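You operate a simulated robot arm through the tools that you are given. There is no shell and no other tool.

The job below is to be done with a simulated two-armed robot. You get a single attempt, and the scene is never put back.

TASK
Take the lid off the jar that says "Cleaner" on the front of the cork top and lay it down there.

It is judged by the outcome, as a careful person would: the job done as asked, and still so three seconds after it is handed in. It fails if anything else is knocked over, pushed out of place, dropped, spilled or broken. Lids that push on must go on centred and level and be pressed home; caps that screw on are set level and turned clockwise until they are tight.

THE ROBOT
Two 7-joint arms with two-finger parallel grippers on one trunk, on a base that moves. Base frame: it is fixed to the floor where the robot stands at the start and does not move with it; the origin is under the middle of the robot, x ahead of it, y to its left, z up. Readings come in mm, degrees, newtons and seconds.
The left shoulder is at the start at [91, 174, 1133], the right one opposite. With the tool pointing down near the work surface each hand reaches from about 320 to 720 mm from the robot's upright axis, wherever it stands, measured 20 degrees to its own side. Payload 3.6 kg a hand.
Tool frame (each hand has its own): the origin (TCP) lies between the finger pads and is the grasp point; the fingertips stand 30 mm ahead of it; z points along the fingers, y is the line along which they close. Largest opening 110 mm; finger width 20, thickness 10; the body of the gripper, 48 by 112 mm, starts 55 mm behind the TCP.
Orientation is that of the tool frame in the base frame, as a unit quaternion [w, x, y, z]. With the fingers straight down and closing along the base's y, the tool's x points along the base's -x, its y along +y and its z along -z.

THE INTERFACE
- The arms move only by the tool servo_tool. It takes "left_increments", "right_increments" or both (then of equal length, played together; a hand with none holds still); each is a list of rows, each a list of 3 entries, a list of its own where there are three numbers: the turn, a rotation vector about the base's x, y, z in degrees, then the shift along the base's x, y, z in mm, then the gripper command, from -1 (shut) to 1 (fully open), values between in proportion. In form: [[[ax, ay, az], [dx, dy, dz], jaw], ...]. A call has 1 to 20 rows; each row shifts and turns the commanded pose from where the row before left it. A row lasts 0.2 s, in which the tool goes at most 50 mm and 8.6 degrees; a call with a longer step from one row to the next is refused whole, and so is a gripper value outside its range. A pose out of reach is approached as far as the arm can. The call stops where the force on the tool passes 40 N (or 10 N more than at its start, if that is more) or the arm is blocked; 0.2 s more then pass. Each finger travels about 153 mm/s and halts on what it meets, pressing with about 38 N; the grip force reading is that of the motor and also rises with nothing between the fingers. The clock runs only during rows and for 0.2 s after the last one: add rows that do not move to give the fingers time. The reply holds the time, the measured pose of the TCP, the force on the tool along the base axes, the opening and the grip force, in the units named above and with some noise, with the torque about the TCP (base axes, N m) and any sound that the robot's microphone picked up.
- Cameras (640 x 400 px; columns grow to the right, rows downward): "scene" is now at [184.6, -11.1, 1297]; the picture's right is [-0.11, -0.99, 0.00], its down [-0.65, 0.07, -0.76] and it looks along [0.76, -0.08, -0.65] (base axes); focal length 214 px, centre (320, 200). "left" rides on the left gripper at [72, -17, -103] in its tool frame; the picture's right is [0.23, 0.97, 0.00], its down [-0.76, 0.18, -0.62] and it looks along [-0.61, 0.14, 0.78] (tool axes); focal length 222 px, centre (320, 200). "right" rides on the right gripper at [72, 17, -103] in its tool frame; the picture's right is [-0.23, 0.97, 0.00], its down [-0.76, -0.18, -0.62] and it looks along [-0.61, -0.14, 0.78] (tool axes); focal length 222 px, centre (320, 200). There is no depth. A picture from a camera that has moved, and an enlarged one, comes with that camera's place and axes in the base frame and with its lens.
- snapshot(camera): a new picture of that camera. It takes no simulated time.
- move_column(by): moves the trunk up (or, below 0, down) by that many mm; the arms and the scene camera ride with it, the base frame stays. It gives what a move gives, with no picture.
- drive_base(legs): drives the robot by 1 to 6 legs, each [ahead, left, turn to the left] in mm, mm and degrees, along the robot's own axes; the way and the turn of a leg run together, so that a leg with both is an arc; at most 1500 mm and 180 degrees a leg. The arms and the cameras ride along, it lands a little off, and it stops where it bumps. It gives what a move gives.
- pan_tilt(pan, tilt): turns the head with the scene camera to pan (to the left, within 86 degrees either way) and tilt (down, from -29 to 69), counted from straight ahead of the robot (the tilt from the chest, where the trunk bows). It gives what a move gives.
- zoom(camera, box): a new picture of the part [left, top, right, bottom] of that camera's present view, enlarged. It takes no simulated time.
- job_done(): hands the job in; it is judged then, once.

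Places have to be worked out from the pictures, the camera data and where the tool is seen. Open the grippers and draw the arms clear of the work before you hand the job in, unless the task says otherwise.

The tools are called after "Emit:" as name(argument=value, ...) on one line, values as JSON. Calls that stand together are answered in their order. servo_tool: Moves the arms, as the interface text tells. Its arguments: {"type":"object","properties":{"left_increments":{"type":"array","items":{"type":"array"}},"right_increments":{"type":"array","items":{"type":"array"}}},"required":[]} The other tools are called the same way: move_column (by) moves the trunk up or down; drive_base (legs) drives the base; pan_tilt (pan, tilt) turns the head that bears the scene camera; snapshot (camera) takes a picture; zoom (camera, box) takes an enlarged picture of a part of a camera's view; job_done () hands the job in.

At the start:

```text
t: 0.0
left_position: [429.9, 151.2, 1153.8]
left_orientation: [0.0, -0.001, 1.0, -0.001]
left_force: [-1.0, 0.1, -0.2]
left_moment: [-0.01, -0.02, 0.02]
left_finger_gap: 110.1
left_gripper_force: 0.0
right_position: [404.5, -250.5, 1153.5]
right_orientation: [-0.001, 0.0, 1.0, 0.0]
right_force: [0.1, -0.7, -0.9]
right_moment: [0.03, -0.01, -0.02]
right_finger_gap: 110.1
right_gripper_force: 0.1
trunk travel left (down, up): [-250.0, 513.0]
robot x, y, heading: [-0.6, -1.9, 0.0]
head pan, tilt (commanded): [-6.1, 40.5]
```

scene: 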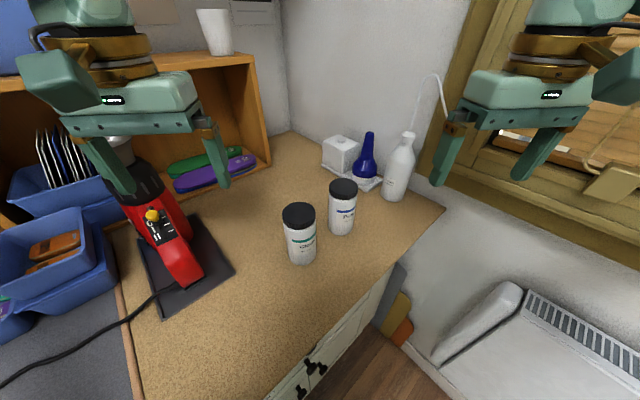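
right: 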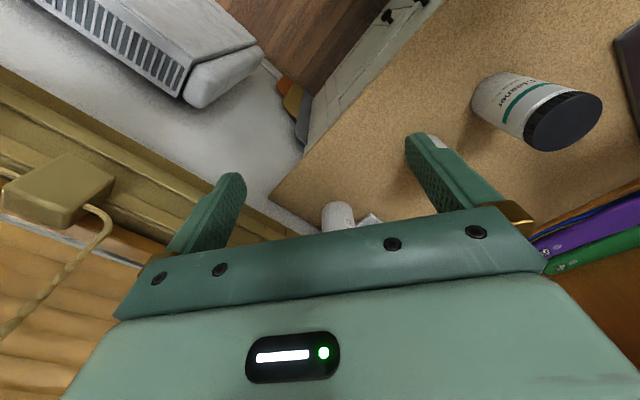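
left: 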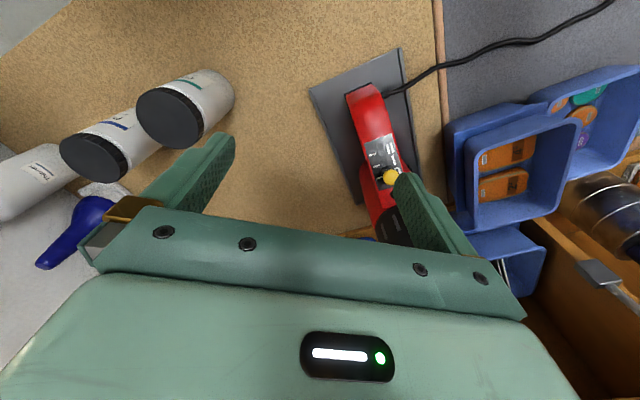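

I see two white jars with black lids; the one with the green band appears to be "Cleaner". I zoom in to confirm the labels and lid details.

Emit:
zoom(camera="scene", box=[260, 160, 380, 280])

Emit:
zoom(camera="right", box=[440, 50, 640, 175])

Emit:
zoom(camera="left", box=[40, 50, 260, 190])

```text
3.33 times, centred on (320, 220) of scene
camera zoom: at [184.6, -11.1, 1297.0], right [-0.11, -0.99, 0.0], down [-0.65, 0.07, -0.76], along [0.76, -0.08, -0.65], focal length 715 px, centre (320, 133)
```

zoom: 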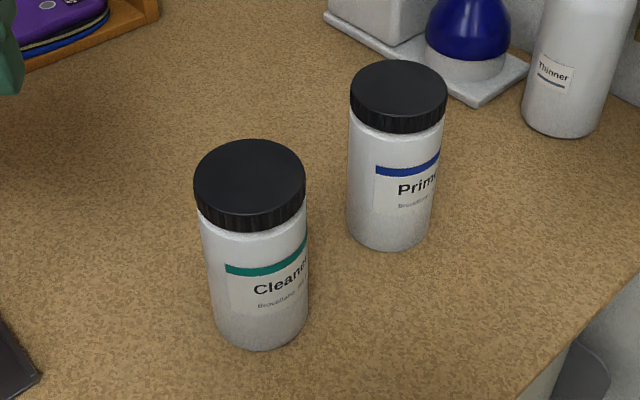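

```text
3.20 times, centred on (540, 112) of right
camera zoom: at [331.8, -232.8, 1257.1], right [0.23, 0.97, 0.0], down [0.76, -0.18, 0.62], along [0.61, -0.14, -0.78], focal length 711 px, centre (-384, 480)
```

zoom: 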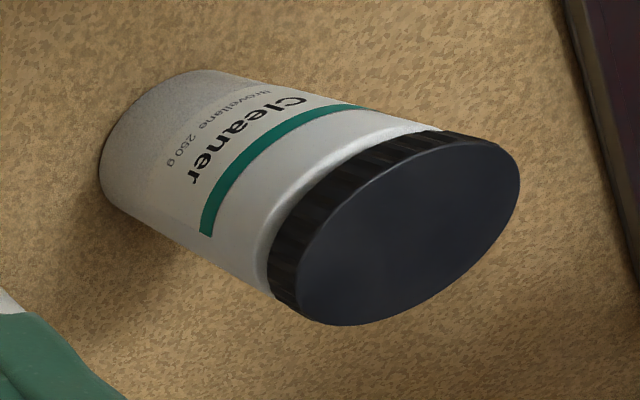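

```text
2.86 times, centred on (150, 120) of left
camera zoom: at [356.4, 134.4, 1257.1], right [-0.23, 0.97, 0.0], down [0.76, 0.18, 0.62], along [0.61, 0.14, -0.78], focal length 635 px, centre (806, 429)
```

zoom: 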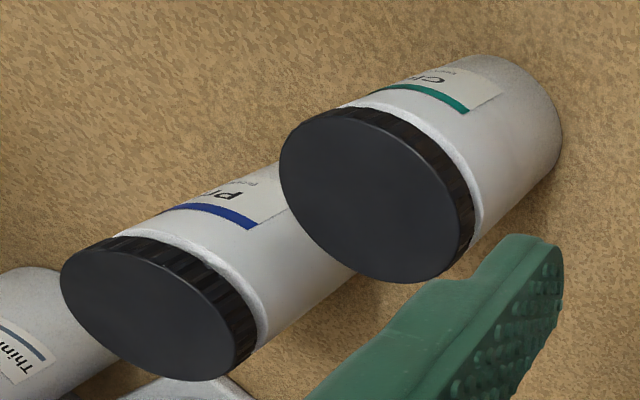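

The target is the Cleaner jar: lid top centre at about (468, -2, 1027), about 61 mm across and ridged like a screw cap. The table is at about z 898, and the Primer jar is near (534, -97). I check the gripper's shape, including any camera housing, before planning a two-handed grip.

Emit:
zoom(camera="scene", box=[0, 0, 260, 220])

Emit:
zoom(camera="scene", box=[420, 0, 640, 200])

Emit:
pan_tilt(pan=0, tilt=60)

Emit:
snapshot(camera="scene")

```text
1.82 times, centred on (130, 110) of scene
camera zoom: at [184.6, -11.1, 1297.0], right [-0.11, -0.99, 0.0], down [-0.65, 0.07, -0.76], along [0.76, -0.08, -0.65], focal length 390 px, centre (666, 364)
```

zoom: 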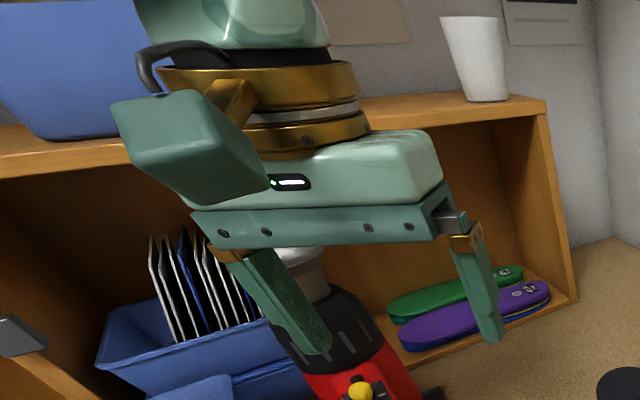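

```text
2.00 times, centred on (530, 100) of scene
camera zoom: at [184.6, -11.1, 1297.0], right [-0.11, -0.99, 0.0], down [-0.65, 0.07, -0.76], along [0.76, -0.08, -0.65], focal length 429 px, centre (-100, 400)
```

zoom: 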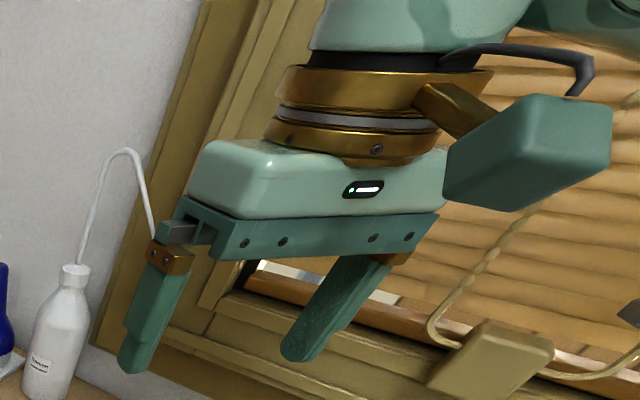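

```text
t: 0.8
left_position: [429.5, 152.1, 1154.1]
left_orientation: [-0.001, 0.0, 1.0, -0.001]
left_force: [0.0, 0.2, -0.1]
left_moment: [0.01, -0.03, 0.01]
left_finger_gap: 109.9
left_gripper_force: 0.2
right_position: [404.3, -249.7, 1152.4]
right_orientation: [0.0, -0.001, 1.0, 0.0]
right_force: [-0.2, -0.5, -0.8]
right_moment: [0.0, -0.01, 0.01]
right_finger_gap: 110.1
right_gripper_force: 0.2
trunk travel left (down, up): [-250.0, 513.0]
robot x, y, heading: [1.7, 2.8, -0.2]
head pan, tilt (commanded): [0.0, 60.0]
```

```text
taken
camera scene: at [167.1, -2.2, 1271.0], right [0.0, -1.0, 0.0], down [-0.87, 0.0, -0.5], along [0.5, 0.0, -0.87], focal length 214 px, centre (320, 200)
```

scene: 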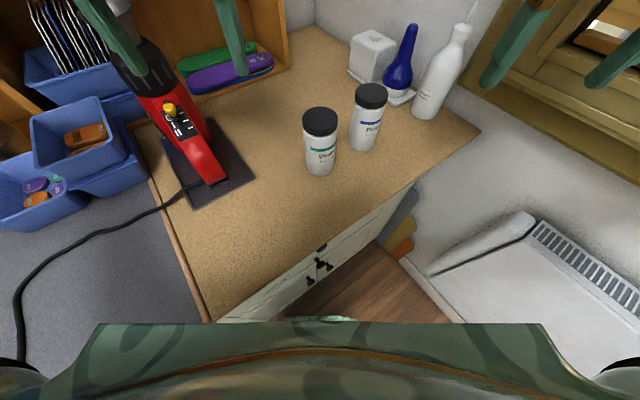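

The wrist cameras have real housings, so I'll hold the jar body with the left hand, tilted about 35° below horizontal with its housing underneath. It will come in from the front-left, and the right hand will unscrew the lid from above. First I pitch and yaw the left hand up in the free air.

Emit:
servo_tool(left_increments=[[[0, -7.857, 0], [0, 0, 0], 1], [[0, -7.857, 0], [0, 0, 0], 1], [[0, -7.857, 0], [0, 0, 0], 1], [[0, -7.857, 0], [0, 0, 0], 1], [[0, -7.857, 0], [0, 0, 0], 1], [[0, -7.857, 0], [0, 0, 0], 1], [[0, -7.857, 0], [0, 0, 0], 1], [[0, 0, -7.5], [0, 0, 0], 1], [[0, 0, -7.5], [0, 0, 0], 1], [[0, 0, -7.5], [0, 0, 0], 1], [[0, 0, -7.5], [0, 0, 0], 1], [[0, 0, -7.5], [0, 0, 0], 1], [[0, 0, -7.5], [0, 0, 0], 1], [[0, 0, 0], [0, 0, 0], 1]])

Emit:
pan_tilt(pan=0, tilt=48)

Emit:
snapshot(camera="scene")

Emit:
snapshot(camera="left")

```text
t: 3.8
left_position: [434.8, 148.8, 1156.9]
left_orientation: [0.427, 0.339, 0.819, -0.177]
left_force: [-0.1, 0.6, -0.4]
left_moment: [0.03, 0.06, 0.0]
left_finger_gap: 110.1
left_gripper_force: 0.1
left hand out of reach, approached as far as the arm can: row 8
right_position: [404.5, -248.8, 1153.9]
right_orientation: [0.001, 0.001, 1.0, -0.001]
right_force: [0.1, -0.4, -0.4]
right_moment: [0.0, -0.01, -0.05]
right_finger_gap: 109.9
right_gripper_force: 0.1
trunk travel left (down, up): [-250.0, 513.0]
robot x, y, heading: [1.8, -2.2, 0.2]
head pan, tilt (commanded): [0.0, 60.0]
```

```text
t: 4.6
left_position: [433.1, 148.9, 1157.9]
left_orientation: [0.426, 0.339, 0.819, -0.178]
left_force: [0.2, 0.5, 0.0]
left_moment: [0.02, 0.01, 0.02]
left_finger_gap: 109.9
left_gripper_force: 0.1
right_position: [404.2, -249.7, 1152.9]
right_orientation: [0.0, 0.0, 1.0, 0.0]
right_force: [-0.5, 0.1, 0.8]
right_moment: [0.01, 0.0, -0.03]
right_finger_gap: 110.0
right_gripper_force: 0.1
trunk travel left (down, up): [-250.0, 513.0]
robot x, y, heading: [0.8, 2.3, -0.3]
head pan, tilt (commanded): [0.0, 48.0]
```

```text
taken
camera scene: at [179.1, -2.1, 1286.2], right [0.0, -1.0, 0.0], down [-0.74, 0.0, -0.67], along [0.67, 0.0, -0.74], focal length 214 px, centre (320, 200)
```

scene: 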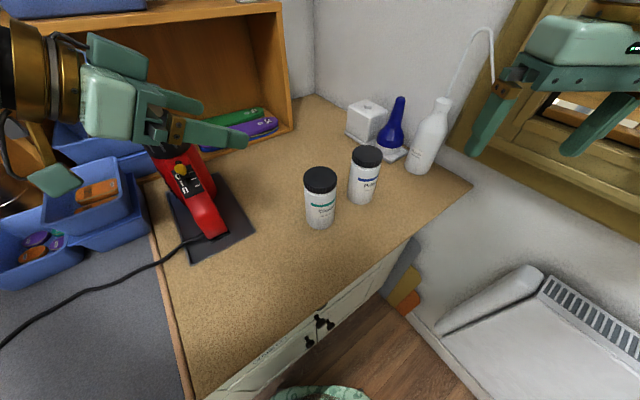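

```text
taken
camera left: at [332.4, 226.7, 1157.0], right [0.6, 0.78, -0.19], down [0.07, 0.18, 0.98], along [0.8, -0.6, 0.05], focal length 222 px, centre (320, 200)
```

left: 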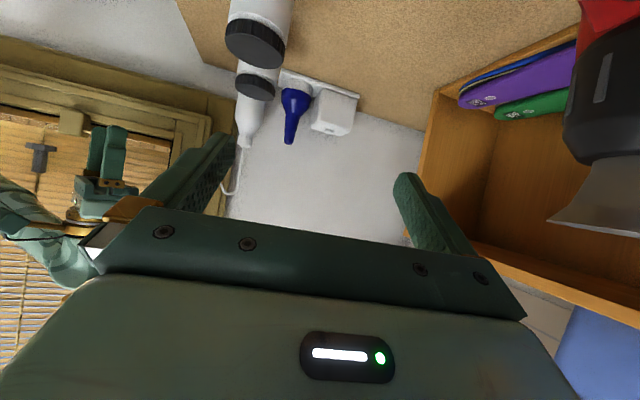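

The left hand reached the wanted attitude. Next I move it in the air to the pre-grasp point behind and above the jar, along its approach line.

Emit:
servo_tool(left_increments=[[[0, 0, 0], [-5, -11, 0], 1], [[0, 0, 0], [-5, -11, 0], 1], [[0, 0, 0], [-5, -11, -10], 1], [[0, 0, 0], [-5, -11, -22], 1], [[0, 0, 0], [-5, -11, -22], 1], [[0, 0, 0], [-5, -11, -22], 1], [[0, 0, 0], [-5, -11, -22], 1], [[0, 0, 0], [-2, -2, -24], 1], [[0, 0, 0], [0, 0, -24], 1], [[0, 0, 0], [0, 0, 0], 1]])

Emit:
snapshot(camera="scene")

Emit:
snapshot(camera="left")

```text
t: 6.8
left_position: [434.1, 62.6, 1022.6]
left_orientation: [0.426, 0.339, 0.82, -0.177]
left_force: [-0.2, -0.3, -0.3]
left_moment: [0.0, -0.02, 0.05]
left_finger_gap: 109.8
left_gripper_force: 0.1
left hand out of reach, approached as far as the arm can: row 4, 5, 6, 7, 8
right_position: [403.1, -249.5, 1152.9]
right_orientation: [0.0, 0.001, 1.0, 0.0]
right_force: [0.4, -0.4, 0.1]
right_moment: [-0.02, 0.01, 0.03]
right_finger_gap: 110.0
right_gripper_force: 0.2
trunk travel left (down, up): [-250.0, 513.0]
robot x, y, heading: [2.0, 0.5, -0.0]
head pan, tilt (commanded): [0.0, 48.0]
```

```text
taken
camera scene: at [179.0, -2.3, 1286.3], right [0.0, -1.0, 0.0], down [-0.74, 0.0, -0.67], along [0.67, 0.0, -0.74], focal length 214 px, centre (320, 200)
```

scene: 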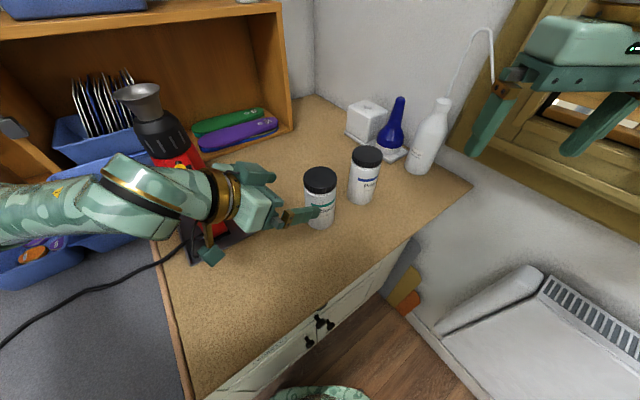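

```text
taken
camera left: at [331.5, 139.9, 1021.7], right [0.6, 0.78, -0.19], down [0.07, 0.18, 0.98], along [0.8, -0.6, 0.05], focal length 222 px, centre (320, 200)
```

left: 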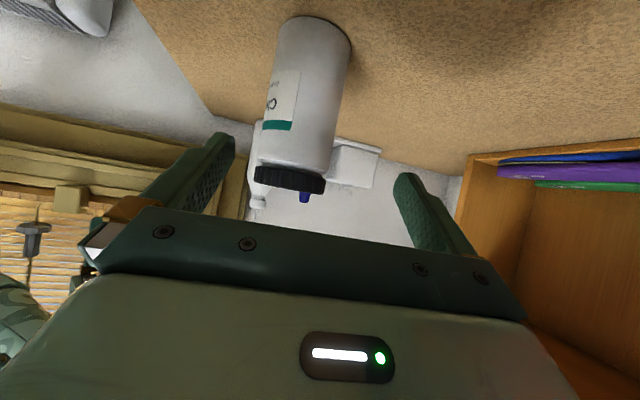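

The left arm is too folded this close in, since its x stuck near 434. I back the base up by 100 mm to give both arms comfortable reach.

Emit:
drive_base(legs=[[-100, 0, 0]])

Emit:
snapshot(camera="scene")

Emit:
snapshot(camera="left")

Emit:
snapshot(camera="right")

```text
t: 7.9
left_position: [332.6, 64.0, 1022.4]
left_orientation: [0.427, 0.34, 0.819, -0.177]
left_force: [0.3, 0.0, -0.4]
left_moment: [0.0, -0.03, 0.01]
left_finger_gap: 110.1
left_gripper_force: 0.0
right_position: [303.2, -249.1, 1154.1]
right_orientation: [0.0, 0.0, 1.0, -0.001]
right_force: [-0.4, -0.2, 0.1]
right_moment: [-0.04, -0.01, 0.0]
right_finger_gap: 110.0
right_gripper_force: 0.1
trunk travel left (down, up): [-250.0, 513.0]
robot x, y, heading: [-98.0, -4.0, 0.0]
head pan, tilt (commanded): [0.0, 48.0]
```

```text
taken
camera scene: at [77.6, -2.1, 1286.5], right [0.0, -1.0, 0.0], down [-0.74, 0.0, -0.67], along [0.67, 0.0, -0.74], focal length 214 px, centre (320, 200)
```

scene: 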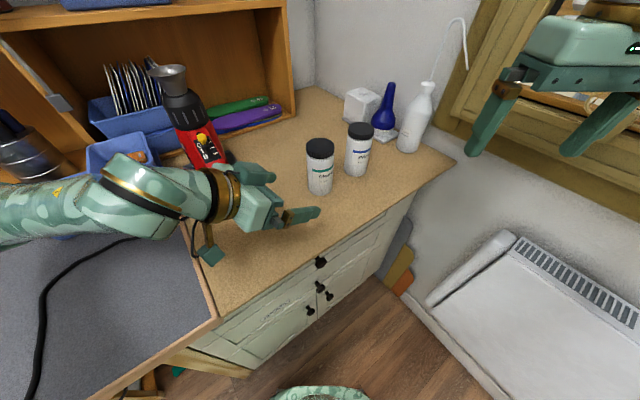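

```text
taken
camera left: at [230.4, 140.0, 1022.2], right [0.6, 0.78, -0.19], down [0.07, 0.18, 0.98], along [0.8, -0.6, 0.05], focal length 222 px, centre (320, 200)
```

left: 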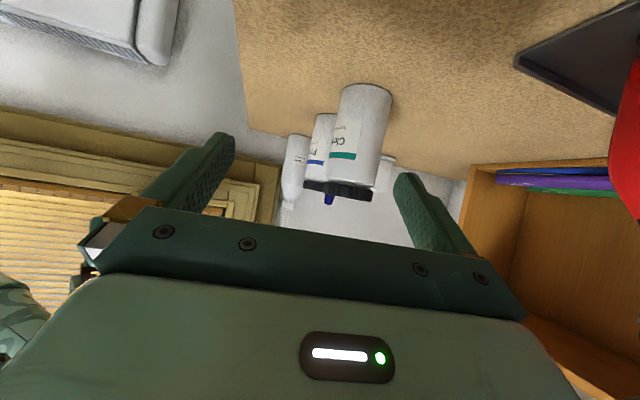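

```text
taken
camera right: at [230.1, -232.7, 1257.6], right [0.23, 0.97, 0.0], down [0.76, -0.18, 0.62], along [0.61, -0.14, -0.78], focal length 222 px, centre (320, 200)
```

right: 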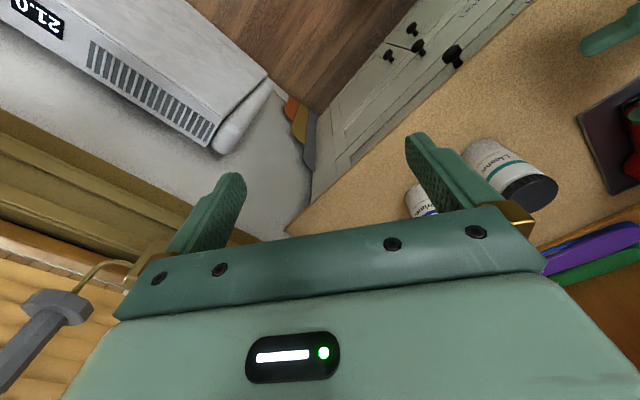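

The base has backed off cleanly. I zoom on the left camera's view of the jar to measure the lid height and jar axis.

Emit:
zoom(camera="left", box=[270, 70, 430, 220])

Emit:
zoom(camera="right", box=[440, 120, 600, 220])

Emit:
zoom(camera="scene", box=[270, 100, 430, 220])

```text
2.67 times, centred on (350, 145) of left
camera zoom: at [230.4, 140.0, 1022.2], right [0.6, 0.78, -0.19], down [0.07, 0.18, 0.98], along [0.8, -0.6, 0.05], focal length 592 px, centre (240, 347)
```

zoom: 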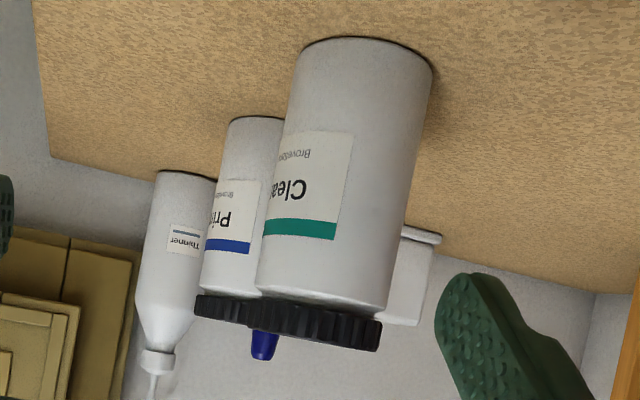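

```text
4.00 times, centred on (520, 170) of right
camera zoom: at [230.1, -232.7, 1257.6], right [0.23, 0.97, 0.0], down [0.76, -0.18, 0.62], along [0.61, -0.14, -0.78], focal length 888 px, centre (-480, 320)
```

zoom: 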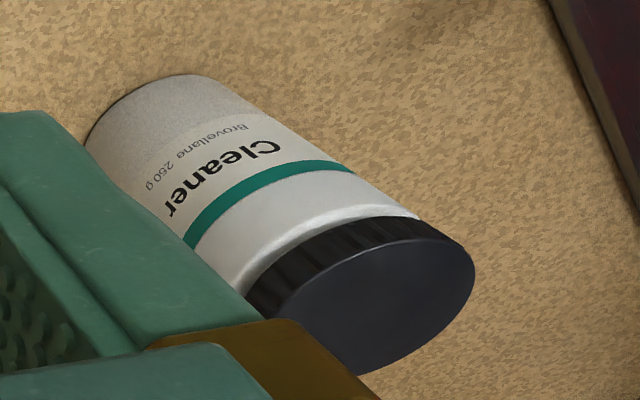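

```text
3.33 times, centred on (350, 160) of scene
camera zoom: at [77.6, -2.1, 1286.5], right [0.0, -1.0, 0.0], down [-0.74, 0.0, -0.67], along [0.67, 0.0, -0.74], focal length 715 px, centre (220, 333)
```

zoom: 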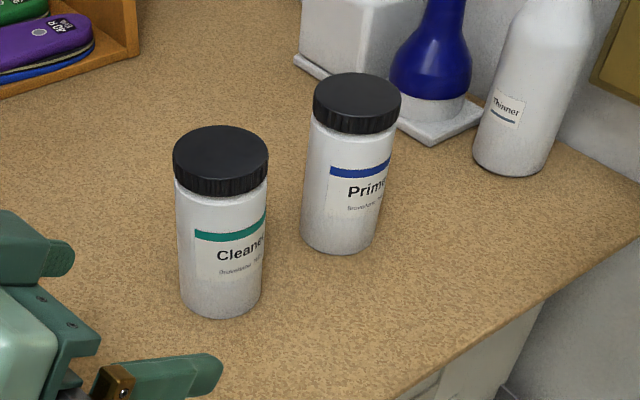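

The jar axis is at about (468, 0) and the lid is about 15 mm tall (z 1012–1027). I move the left hand to the pre-grasp point and read where it really ends up.

Emit:
servo_tool(left_increments=[[[0, 0, 0], [17, 0.4, -4], 1], [[0, 0, 0], [17, 0.4, -4], 1], [[0, 0, 0], [17, 0.4, -4], 1], [[0, 0, 0], [17, 0.4, -4], 1], [[0, 0, 0], [0, 0, 0], 1]])

Emit:
snapshot(camera="scene")

Emit:
snapshot(camera="left")

```text
t: 9.1
left_position: [401.2, 65.4, 1006.4]
left_orientation: [0.425, 0.341, 0.819, -0.179]
left_force: [0.4, 0.2, 0.1]
left_moment: [0.0, -0.06, 0.0]
left_finger_gap: 110.2
left_gripper_force: 0.0
right_position: [304.4, -248.7, 1154.2]
right_orientation: [0.0, 0.0, 1.0, 0.0]
right_force: [-0.1, 0.9, 0.6]
right_moment: [-0.01, -0.01, 0.0]
right_finger_gap: 109.9
right_gripper_force: 0.0
trunk travel left (down, up): [-250.0, 513.0]
robot x, y, heading: [-97.3, 4.2, -0.1]
head pan, tilt (commanded): [0.0, 48.0]
```

```text
taken
camera scene: at [79.0, -2.1, 1286.3], right [0.0, -1.0, 0.0], down [-0.74, 0.0, -0.67], along [0.67, 0.0, -0.74], focal length 214 px, centre (320, 200)
```

scene: 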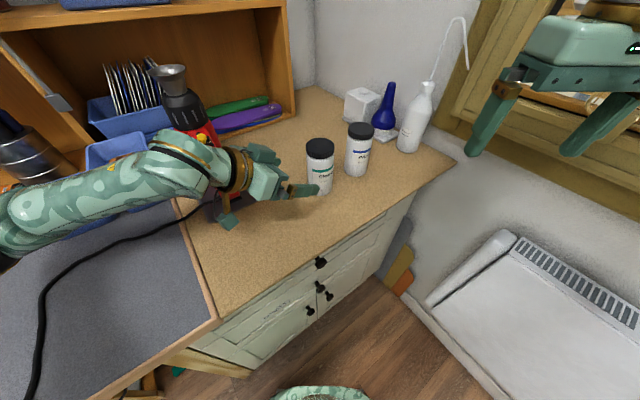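

```text
taken
camera left: at [299.5, 141.8, 1005.8], right [0.6, 0.78, -0.19], down [0.08, 0.18, 0.98], along [0.8, -0.6, 0.05], focal length 222 px, centre (320, 200)
```

left: 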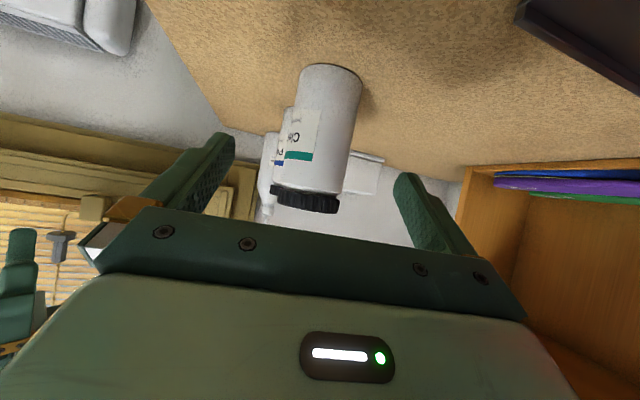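

The hand sits at the pre-grasp point. In this camera the tool's approach axis runs along column 320, so I zoom to measure how well the jar lines up with it.

Emit:
zoom(camera="left", box=[240, 50, 400, 220])

```text
2.35 times, centred on (320, 135) of left
camera zoom: at [299.5, 141.8, 1005.8], right [0.6, 0.78, -0.19], down [0.08, 0.18, 0.98], along [0.8, -0.6, 0.05], focal length 523 px, centre (320, 353)
```

zoom: 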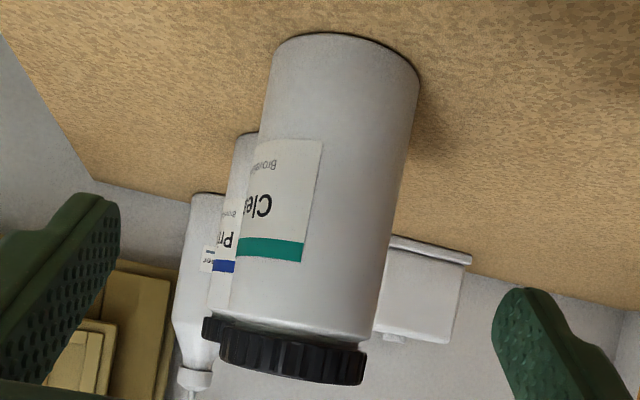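

The jar sits about 3.5 mm to the picture's right of the approach axis, so I add that lateral correction. I advance halfway along the tool axis, then check again.

Emit:
servo_tool(left_increments=[[[0, 0, 0], [7.8, -6.7, -7.2], 1], [[0, 0, 0], [7.8, -6.7, -7.2], 1], [[0, 0, 0], [7.8, -6.7, -7.2], 1], [[0, 0, 0], [7.8, -6.7, -7.2], 1], [[0, 0, 0], [0, 0, 0], 1]])

Emit:
snapshot(camera="left")

Emit:
snapshot(camera="scene")

```text
t: 10.3
left_position: [432.0, 36.9, 976.9]
left_orientation: [0.426, 0.34, 0.82, -0.177]
left_force: [-0.2, -0.2, 0.4]
left_moment: [0.01, -0.02, 0.0]
left_finger_gap: 109.8
left_gripper_force: 0.0
right_position: [304.5, -249.2, 1152.7]
right_orientation: [0.0, 0.0, 1.0, -0.001]
right_force: [-0.4, 0.0, 0.5]
right_moment: [-0.02, -0.02, -0.02]
right_finger_gap: 110.1
right_gripper_force: 0.1
trunk travel left (down, up): [-250.0, 513.0]
robot x, y, heading: [-99.7, 2.0, 0.1]
head pan, tilt (commanded): [0.0, 48.0]
```

```text
taken
camera left: at [330.5, 115.0, 977.3], right [0.6, 0.78, -0.19], down [0.08, 0.18, 0.98], along [0.8, -0.6, 0.05], focal length 222 px, centre (320, 200)
```

left: 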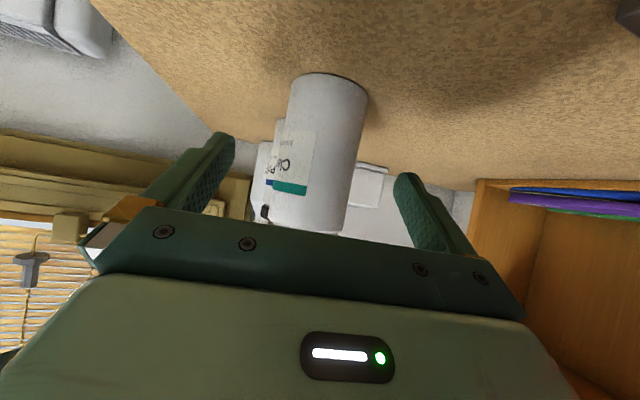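

```text
taken
camera scene: at [79.0, -2.1, 1286.3], right [0.0, -1.0, 0.0], down [-0.74, 0.0, -0.67], along [0.67, 0.0, -0.74], focal length 214 px, centre (320, 200)
```

scene: 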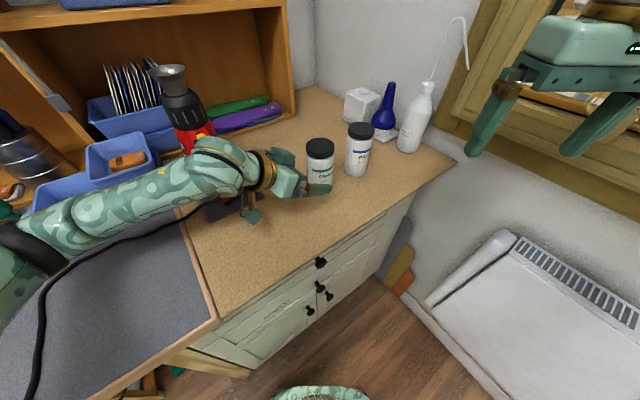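

The jar is now nearly between the fingers, and I zoom in to re-measure the centring.

Emit:
zoom(camera="left", box=[220, 60, 420, 240])

Emit:
zoom(camera="scene", box=[220, 100, 420, 240])

```text
2.22 times, centred on (320, 150) of left
camera zoom: at [330.5, 115.0, 977.3], right [0.6, 0.78, -0.19], down [0.08, 0.18, 0.98], along [0.8, -0.6, 0.05], focal length 494 px, centre (320, 311)
```

zoom: 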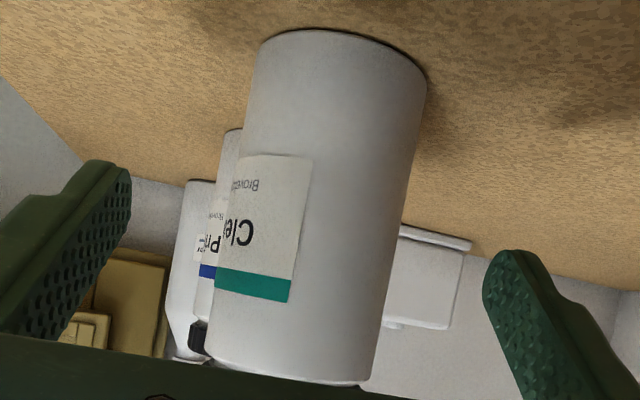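

```text
2.86 times, centred on (320, 170) of scene
camera zoom: at [79.0, -2.1, 1286.3], right [0.0, -1.0, 0.0], down [-0.74, 0.0, -0.67], along [0.67, 0.0, -0.74], focal length 613 px, centre (320, 286)
```

zoom: 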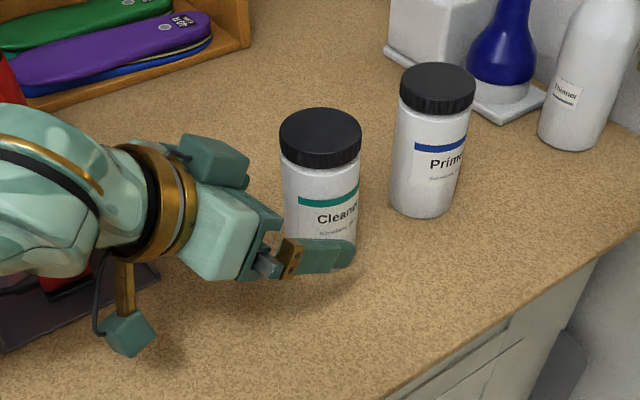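

Alignment is within about 1 mm, and the camera housing clears the table. I advance to the grasp pose, leaving the jar axis about 15 mm ahead of the TCP and the contact at about z 940.

Emit:
servo_tool(left_increments=[[[0, 0, 0], [6.8, -6.6, -7.1], 1], [[0, 0, 0], [6.8, -6.6, -7.1], 1], [[0, 0, 0], [6.8, -6.6, -7.1], 1], [[0, 0, 0], [6.8, -6.6, -7.1], 1], [[0, 0, 0], [0, 0, 0], 1]])

Emit:
snapshot(camera="left")

Emit:
zoom(camera="scene", box=[220, 100, 420, 240])

```text
t: 11.5
left_position: [459.8, 13.1, 947.6]
left_orientation: [0.426, 0.339, 0.82, -0.177]
left_force: [-0.4, 0.2, 0.1]
left_moment: [-0.01, -0.04, 0.01]
left_finger_gap: 109.8
left_gripper_force: 0.1
right_position: [303.5, -249.3, 1154.2]
right_orientation: [0.0, 0.0, 1.0, 0.001]
right_force: [0.1, -0.2, -0.6]
right_moment: [0.0, 0.01, 0.03]
right_finger_gap: 110.1
right_gripper_force: 0.1
trunk travel left (down, up): [-250.0, 513.0]
robot x, y, heading: [-101.7, -3.6, -0.2]
head pan, tilt (commanded): [0.0, 48.0]
```

```text
taken
camera left: at [357.9, 88.9, 948.4], right [0.6, 0.78, -0.19], down [0.08, 0.18, 0.98], along [0.8, -0.6, 0.05], focal length 222 px, centre (320, 200)
```

left: 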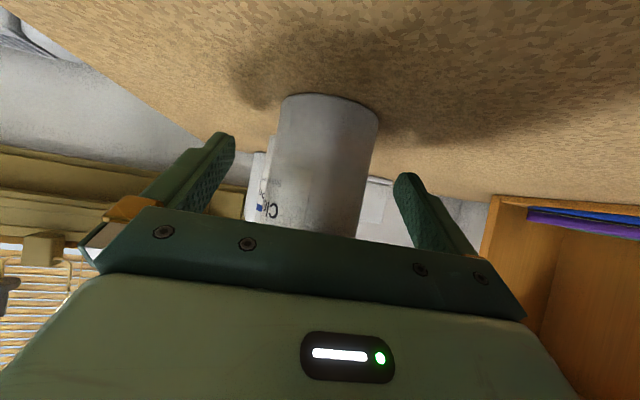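

```text
2.86 times, centred on (320, 170) of scene
camera zoom: at [79.1, -2.1, 1286.3], right [0.0, -1.0, 0.0], down [-0.74, 0.0, -0.67], along [0.67, 0.0, -0.74], focal length 613 px, centre (320, 286)
```

zoom: 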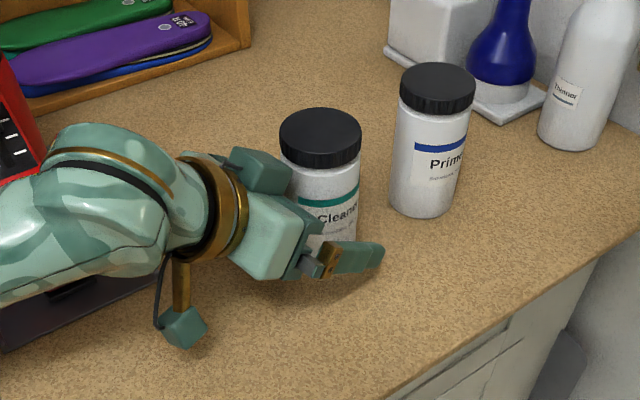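

The jar is centred between the left fingers. I close the left gripper gently in stages onto the jar body.

Emit:
servo_tool(left_increments=[[[0, 0, 0], [0, 0, 0], 0.6], [[0, 0, 0], [0, 0, 0], 0.3], [[0, 0, 0], [0, 0, 0], 0.22], [[0, 0, 0], [0, 0, 0], 0.16], [[0, 0, 0], [0, 0, 0], 0.1], [[0, 0, 0], [0, 0, 0], 0.05], [[0, 0, 0], [0, 0, 0], 0.0]])

Emit:
snapshot(camera="left")

Emit:
zoom(camera="scene", box=[220, 100, 420, 240])

```text
t: 13.1
left_position: [460.2, 12.5, 948.9]
left_orientation: [0.426, 0.34, 0.819, -0.177]
left_force: [0.3, -0.4, 0.3]
left_moment: [0.07, -0.05, -0.01]
left_finger_gap: 60.9
left_gripper_force: 38.1
right_position: [305.1, -247.7, 1154.4]
right_orientation: [0.0, 0.0, 1.0, 0.0]
right_force: [0.3, -0.1, 0.4]
right_moment: [-0.01, 0.02, -0.01]
right_finger_gap: 109.8
right_gripper_force: 0.0
trunk travel left (down, up): [-250.0, 513.0]
robot x, y, heading: [-99.3, -1.4, -0.2]
head pan, tilt (commanded): [0.0, 48.0]
```

```text
taken
camera left: at [357.9, 88.9, 948.4], right [0.6, 0.78, -0.19], down [0.08, 0.18, 0.98], along [0.8, -0.6, 0.05], focal length 222 px, centre (320, 200)
```

left: 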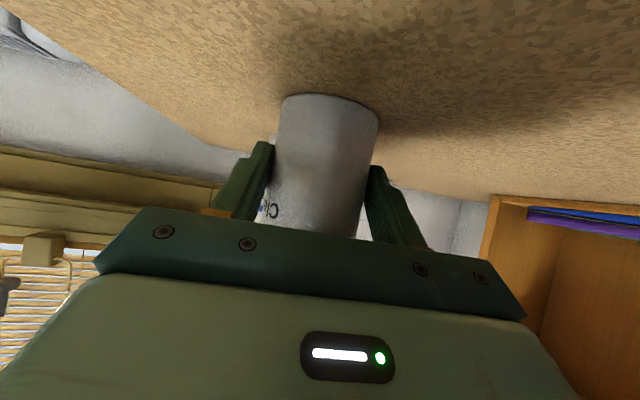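

```text
2.86 times, centred on (320, 170) of scene
camera zoom: at [79.1, -2.2, 1286.3], right [0.0, -1.0, 0.0], down [-0.74, 0.0, -0.67], along [0.67, 0.0, -0.74], focal length 613 px, centre (320, 286)
```

zoom: 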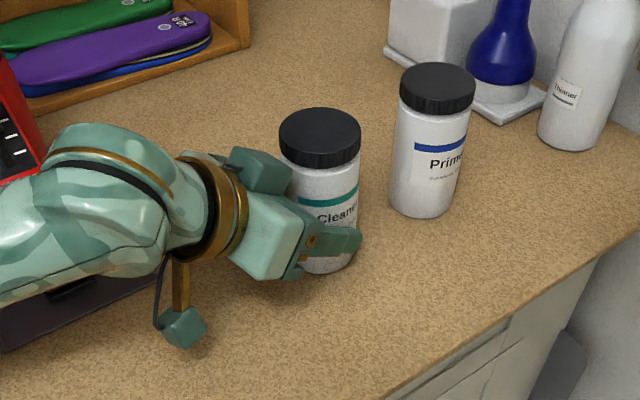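

The left hand now holds the jar body (gap 60.9 mm, 38 N). I bring the right hand over the lid, well above everything, and look through its camera.

Emit:
servo_tool(right_increments=[[[0, 0, 0], [23, 20, 0], 0.6], [[0, 0, 0], [23, 30, 0], 0.6], [[0, 0, 0], [23, 40, 0], 0.6], [[0, 0, 0], [24, 40, 0], 0.6], [[0, 0, 0], [24, 40, 0], 0.6], [[0, 0, 0], [24, 40, 0], 0.6], [[0, 0, 0], [24, 40, 0], 0.6], [[0, 0, 0], [0, 0, 0], 0.6]])

Emit:
snapshot(camera="right")

Emit:
snapshot(camera="scene")

```text
t: 14.9
left_position: [460.2, 11.8, 948.8]
left_orientation: [0.426, 0.339, 0.82, -0.178]
left_force: [0.0, -1.7, 1.4]
left_moment: [0.02, -0.1, -0.05]
left_finger_gap: 60.7
left_gripper_force: 38.5
right_position: [462.9, -8.7, 1153.4]
right_orientation: [-0.001, -0.001, 1.0, 0.0]
right_force: [0.1, -0.1, 0.2]
right_moment: [0.03, -0.04, 0.01]
right_finger_gap: 87.8
right_gripper_force: 0.1
right hand out of reach, approached as far as the arm can: row 7
trunk travel left (down, up): [-250.0, 513.0]
robot x, y, heading: [-98.1, 1.0, -0.0]
head pan, tilt (commanded): [0.0, 48.0]
```

```text
taken
camera right: at [390.0, 7.8, 1256.8], right [0.23, 0.97, 0.0], down [0.76, -0.18, 0.62], along [0.61, -0.14, -0.78], focal length 222 px, centre (320, 200)
```

right: 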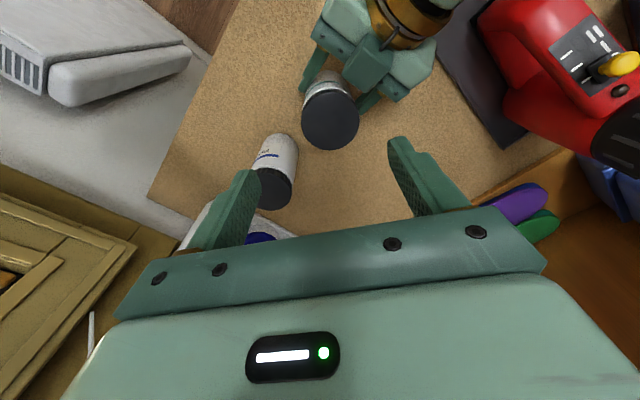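

```text
taken
camera scene: at [79.3, -2.2, 1286.3], right [0.0, -1.0, 0.0], down [-0.74, 0.0, -0.67], along [0.67, 0.0, -0.74], focal length 214 px, centre (320, 200)
```

scene: 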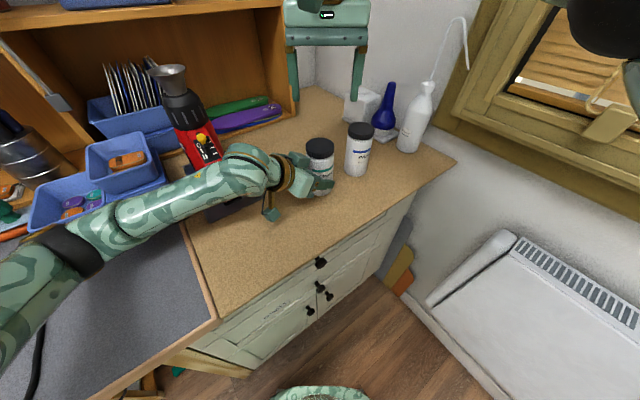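

The right hand is nearly over the lid, and the reach limit at row 7 seems to come from the height. I zoom to measure the lid centre relative to the right tool axis.

Emit:
zoom(camera="right", box=[270, 60, 390, 160])

```text
4.00 times, centred on (330, 110) of right
camera zoom: at [390.0, 7.8, 1256.8], right [0.23, 0.97, 0.0], down [0.76, -0.18, 0.62], along [0.61, -0.14, -0.78], focal length 888 px, centre (280, 560)
```

zoom: 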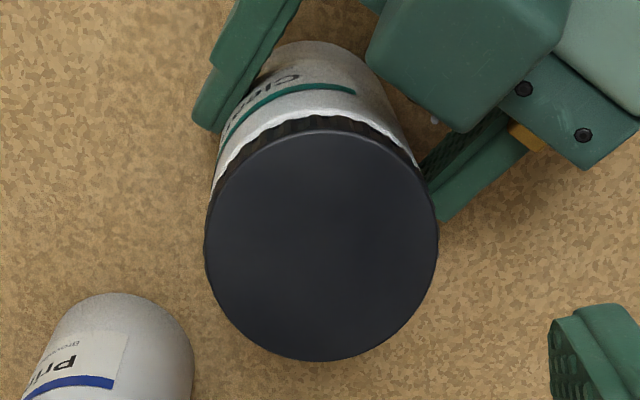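

The lid centre works out at about (470.5, 1, 1027), agreeing with the left grip. I lower the right hand to ease its reach and check its actual position.

Emit:
servo_tool(right_increments=[[[0, 0, 0], [0, 0, -15], 0.6], [[0, 0, 0], [0, 0, -15], 0.6], [[0, 0, 0], [0, 0, -15], 0.6], [[0, 0, 0], [0, 0, 0], 0.6]])

```text
t: 15.9
left_position: [459.6, 12.0, 948.8]
left_orientation: [0.425, 0.339, 0.82, -0.177]
left_force: [-0.5, 1.1, 0.9]
left_moment: [0.08, -0.08, 0.02]
left_finger_gap: 61.0
left_gripper_force: 38.0
right_position: [462.7, -8.9, 1107.6]
right_orientation: [-0.001, 0.0, 1.0, 0.0]
right_force: [-0.9, 0.3, -0.9]
right_moment: [-0.01, -0.03, -0.01]
right_finger_gap: 88.0
right_gripper_force: 0.1
trunk travel left (down, up): [-250.0, 513.0]
robot x, y, heading: [-100.9, -0.7, -0.1]
head pan, tilt (commanded): [0.0, 48.0]
```

Now I centre over the lid and pre-rotate the right hand clockwise, to leave as much counter-clockwise travel as possible for unscrewing.

Emit:
servo_tool(right_increments=[[[0, 0, 0], [4, 5, 0], 0.6], [[0, 0, 0], [3.8, 5, 0], 0.6], [[0, 0, -8], [0, 0, 0], 0.6], [[0, 0, -8], [0, 0, 0], 0.6], [[0, 0, -8], [0, 0, 0], 0.6], [[0, 0, -8], [0, 0, 0], 0.6], [[0, 0, -8], [0, 0, 0], 0.6], [[0, 0, -8], [0, 0, 0], 0.6], [[0, 0, -8], [0, 0, 0], 0.6], [[0, 0, -8], [0, 0, 0], 0.6], [[0, 0, -8], [0, 0, 0], 0.6], [[0, 0, -8], [0, 0, 0], 0.6], [[0, 0, 0], [0, 0, 0], 0.6]])

Emit:
snapshot(camera="right")

Emit:
snapshot(camera="scene")

```text
t: 18.7
left_position: [460.2, 13.0, 948.3]
left_orientation: [0.427, 0.339, 0.819, -0.177]
left_force: [0.7, 0.6, 2.0]
left_moment: [0.12, -0.13, 0.01]
left_finger_gap: 60.9
left_gripper_force: 38.1
right_position: [469.8, 0.2, 1108.5]
right_orientation: [0.0, 0.644, 0.765, 0.0]
right_force: [0.0, 0.5, 0.2]
right_moment: [-0.04, -0.03, 0.04]
right_finger_gap: 87.9
right_gripper_force: 0.1
trunk travel left (down, up): [-250.0, 513.0]
robot x, y, heading: [-99.3, -0.2, -0.4]
head pan, tilt (commanded): [0.0, 48.0]
```

```text
taken
camera right: at [474.9, 74.5, 1211.7], right [1.0, -0.06, 0.0], down [-0.04, -0.78, 0.62], along [-0.04, -0.62, -0.78], focal length 222 px, centre (320, 200)
```

right: 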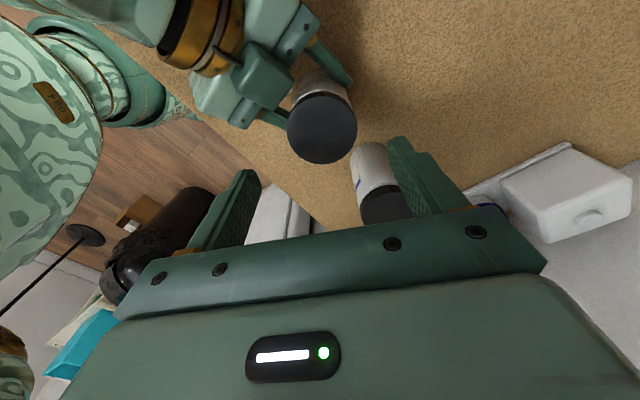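

```text
taken
camera scene: at [79.2, -2.0, 1286.3], right [0.0, -1.0, 0.0], down [-0.74, 0.0, -0.67], along [0.67, 0.0, -0.74], focal length 214 px, centre (320, 200)
```

scene: 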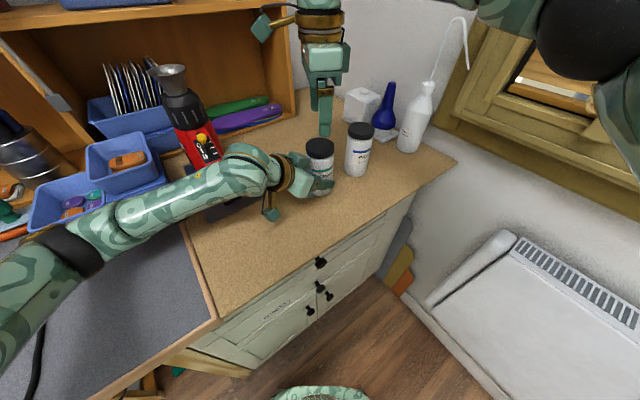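

The wrist reached -80° without trouble. I zoom on the lid in the right camera to refine the centring and the lid height.

Emit:
zoom(camera="right", box=[260, 60, 400, 180])

```text
3.33 times, centred on (330, 120) of right
camera zoom: at [474.9, 74.5, 1211.7], right [1.0, -0.06, 0.0], down [-0.04, -0.78, 0.62], along [-0.04, -0.62, -0.78], focal length 740 px, centre (287, 467)
```

zoom: 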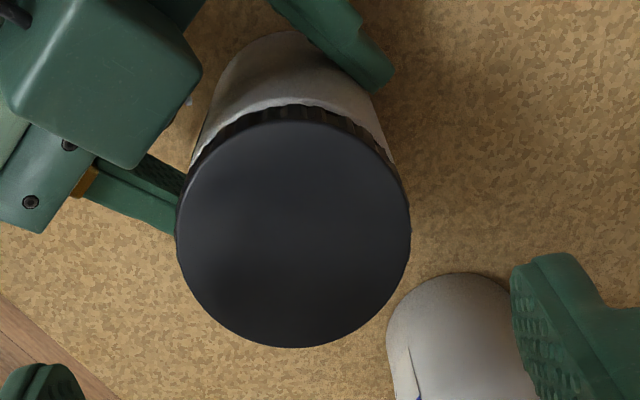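

The lid centre is refined to about (471.3, 1.7), with its top near z 1024. I lower the right hand partway to straddle the lid and look again.

Emit:
servo_tool(right_increments=[[[0, 0, 0], [1.5, 1.5, -10], 0.6], [[0, 0, 0], [0, 0, -15], 0.6], [[0, 0, 0], [0, 0, -15], 0.6], [[0, 0, 0], [0, 0, 0], 0.6]])

Emit:
snapshot(camera="right")

Emit:
zoom(camera="scene", box=[240, 60, 420, 220])

```text
t: 19.7
left_position: [460.6, 12.1, 948.9]
left_orientation: [0.427, 0.339, 0.819, -0.178]
left_force: [0.6, 1.0, 1.9]
left_moment: [0.15, -0.17, -0.01]
left_finger_gap: 60.7
left_gripper_force: 38.2
right_position: [472.3, 1.6, 1068.9]
right_orientation: [0.0, 0.642, 0.767, -0.001]
right_force: [-0.1, 0.0, -0.7]
right_moment: [0.0, -0.01, 0.02]
right_finger_gap: 88.3
right_gripper_force: 0.0
trunk travel left (down, up): [-250.0, 513.0]
robot x, y, heading: [-102.2, 1.4, 0.0]
head pan, tilt (commanded): [0.0, 48.0]
```

```text
taken
camera right: at [476.6, 75.6, 1171.5], right [1.0, -0.05, 0.0], down [-0.04, -0.78, 0.62], along [-0.03, -0.62, -0.78], focal length 222 px, centre (320, 200)
```

right: 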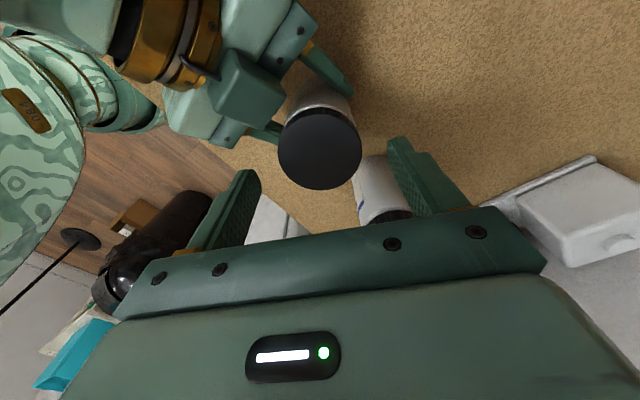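

```text
2.50 times, centred on (330, 140) of scene
camera zoom: at [79.2, -2.0, 1286.3], right [0.0, -1.0, 0.0], down [-0.74, 0.0, -0.67], along [0.67, 0.0, -0.74], focal length 536 px, centre (295, 350)
```

zoom: 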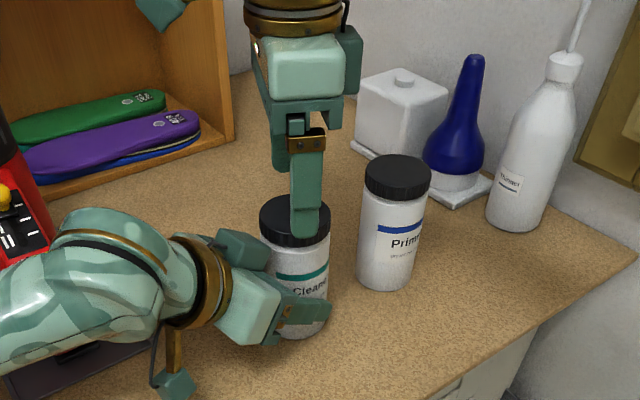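

Fingers are just above lid level on both sides. I zoom once more to verify centring at this closer range.

Emit:
zoom(camera="right", box=[240, 80, 400, 200])

```text
3.33 times, centred on (320, 140) of right
camera zoom: at [476.6, 75.6, 1171.5], right [1.0, -0.05, 0.0], down [-0.04, -0.78, 0.62], along [-0.03, -0.62, -0.78], focal length 740 px, centre (320, 400)
```

zoom: 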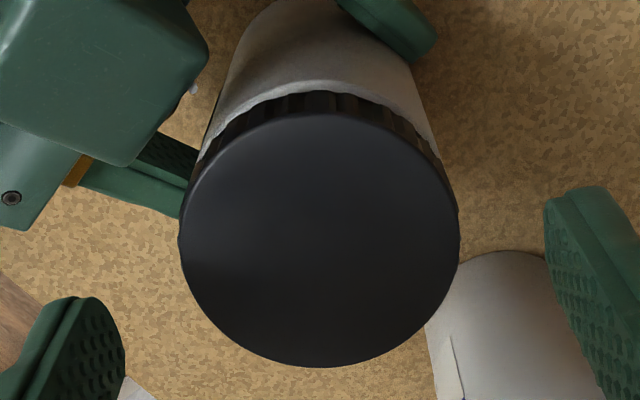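

The lid is centred (column about 320) and its top is about z 1023. I descend so the fingertips overlap the lid by about 11 mm, then close gradually onto it.

Emit:
servo_tool(right_increments=[[[0, 0, 0], [0, 0.5, -9], 0.6], [[0, 0, 0], [0, 0, -9], 0.6], [[0, 0, 0], [0, 0, -9], 0.6], [[0, 0, 0], [0, 0, 0], 0.4], [[0, 0, 0], [0, 0, 0], 0.25], [[0, 0, 0], [0, 0, 0], 0.2]])

Emit:
zoom(camera="right", box=[200, 80, 440, 230])

Emit:
zoom(camera="scene", box=[260, 80, 400, 200])

```text
t: 21.1
left_position: [460.3, 12.3, 948.6]
left_orientation: [0.426, 0.34, 0.82, -0.178]
left_force: [0.3, -0.2, 1.0]
left_moment: [0.08, -0.11, 0.01]
left_finger_gap: 61.0
left_gripper_force: 37.6
right_position: [472.9, 1.6, 1041.7]
right_orientation: [0.0, 0.643, 0.766, 0.0]
right_force: [0.3, -0.5, -0.9]
right_moment: [-0.01, -0.02, 0.03]
right_finger_gap: 66.0
right_gripper_force: 0.0
trunk travel left (down, up): [-250.0, 513.0]
robot x, y, heading: [-101.3, -2.6, 0.0]
head pan, tilt (commanded): [0.0, 48.0]
```

```text
2.67 times, centred on (320, 155) of right
camera zoom: at [476.5, 76.5, 1144.8], right [1.0, -0.05, 0.0], down [-0.04, -0.78, 0.62], along [-0.03, -0.62, -0.78], focal length 592 px, centre (320, 320)
```

zoom: 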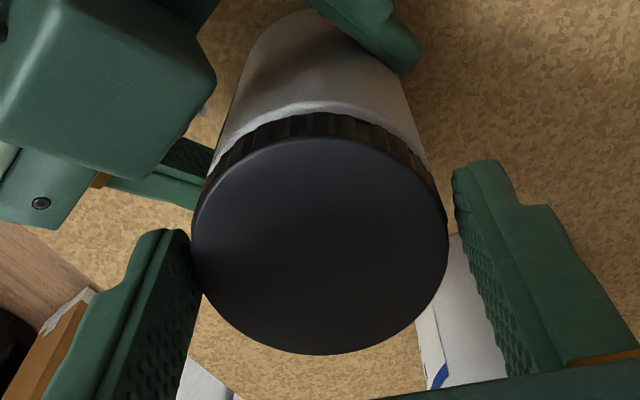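

```text
3.33 times, centred on (330, 140) of scene
camera zoom: at [79.2, -2.0, 1286.3], right [0.0, -1.0, 0.0], down [-0.74, 0.0, -0.67], along [0.67, 0.0, -0.74], focal length 715 px, centre (287, 400)
```

zoom: 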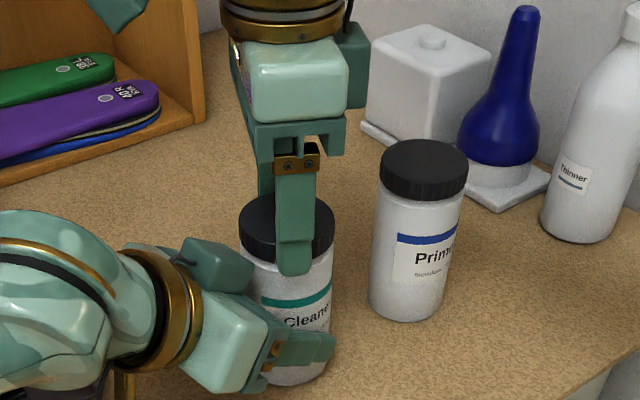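

The fingertips overlap the lid rim, and the lid sits slightly nearer the left-in-picture finger. I shift -1.3 mm in x and close fully onto the lid.

Emit:
servo_tool(right_increments=[[[0, 0, 0], [-1.3, 0.3, 0], 0.2], [[0, 0, 0], [0, 0, 0], 0.16], [[0, 0, 0], [0, 0, 0], 0.13], [[0, 0, 0], [0, 0, 0], 0.1], [[0, 0, 0], [0, 0, 0], 0.0], [[0, 0, 0], [0, 0, 0], -0.2]])

Emit:
zoom(camera="right", box=[200, 80, 440, 230])

```text
t: 22.5
left_position: [458.8, 13.2, 949.1]
left_orientation: [0.426, 0.34, 0.819, -0.178]
left_force: [-4.3, -0.3, 2.1]
left_moment: [0.32, -0.57, -0.09]
left_finger_gap: 60.9
left_gripper_force: 37.7
right_position: [472.0, 3.1, 1041.7]
right_orientation: [0.0, 0.643, 0.766, 0.0]
right_force: [5.5, 1.8, 0.1]
right_moment: [0.03, -0.19, 0.07]
right_finger_gap: 58.5
right_gripper_force: 37.9
trunk travel left (down, up): [-250.0, 513.0]
robot x, y, heading: [-99.2, -0.6, 0.3]
head pan, tilt (commanded): [0.0, 48.0]
```

```text
2.67 times, centred on (320, 155) of right
camera zoom: at [475.4, 77.1, 1144.7], right [1.0, -0.05, 0.0], down [-0.04, -0.78, 0.62], along [-0.03, -0.62, -0.78], focal length 592 px, centre (320, 320)
```

zoom: 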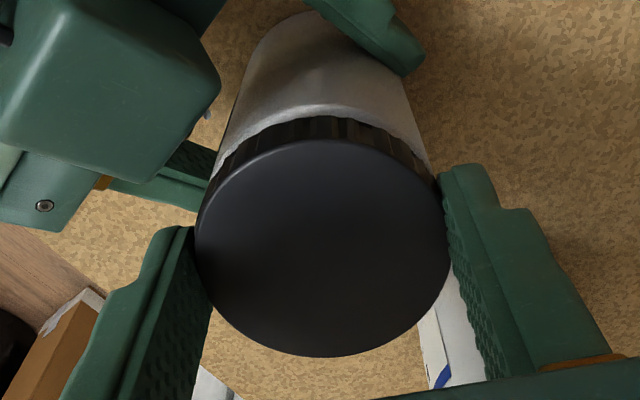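

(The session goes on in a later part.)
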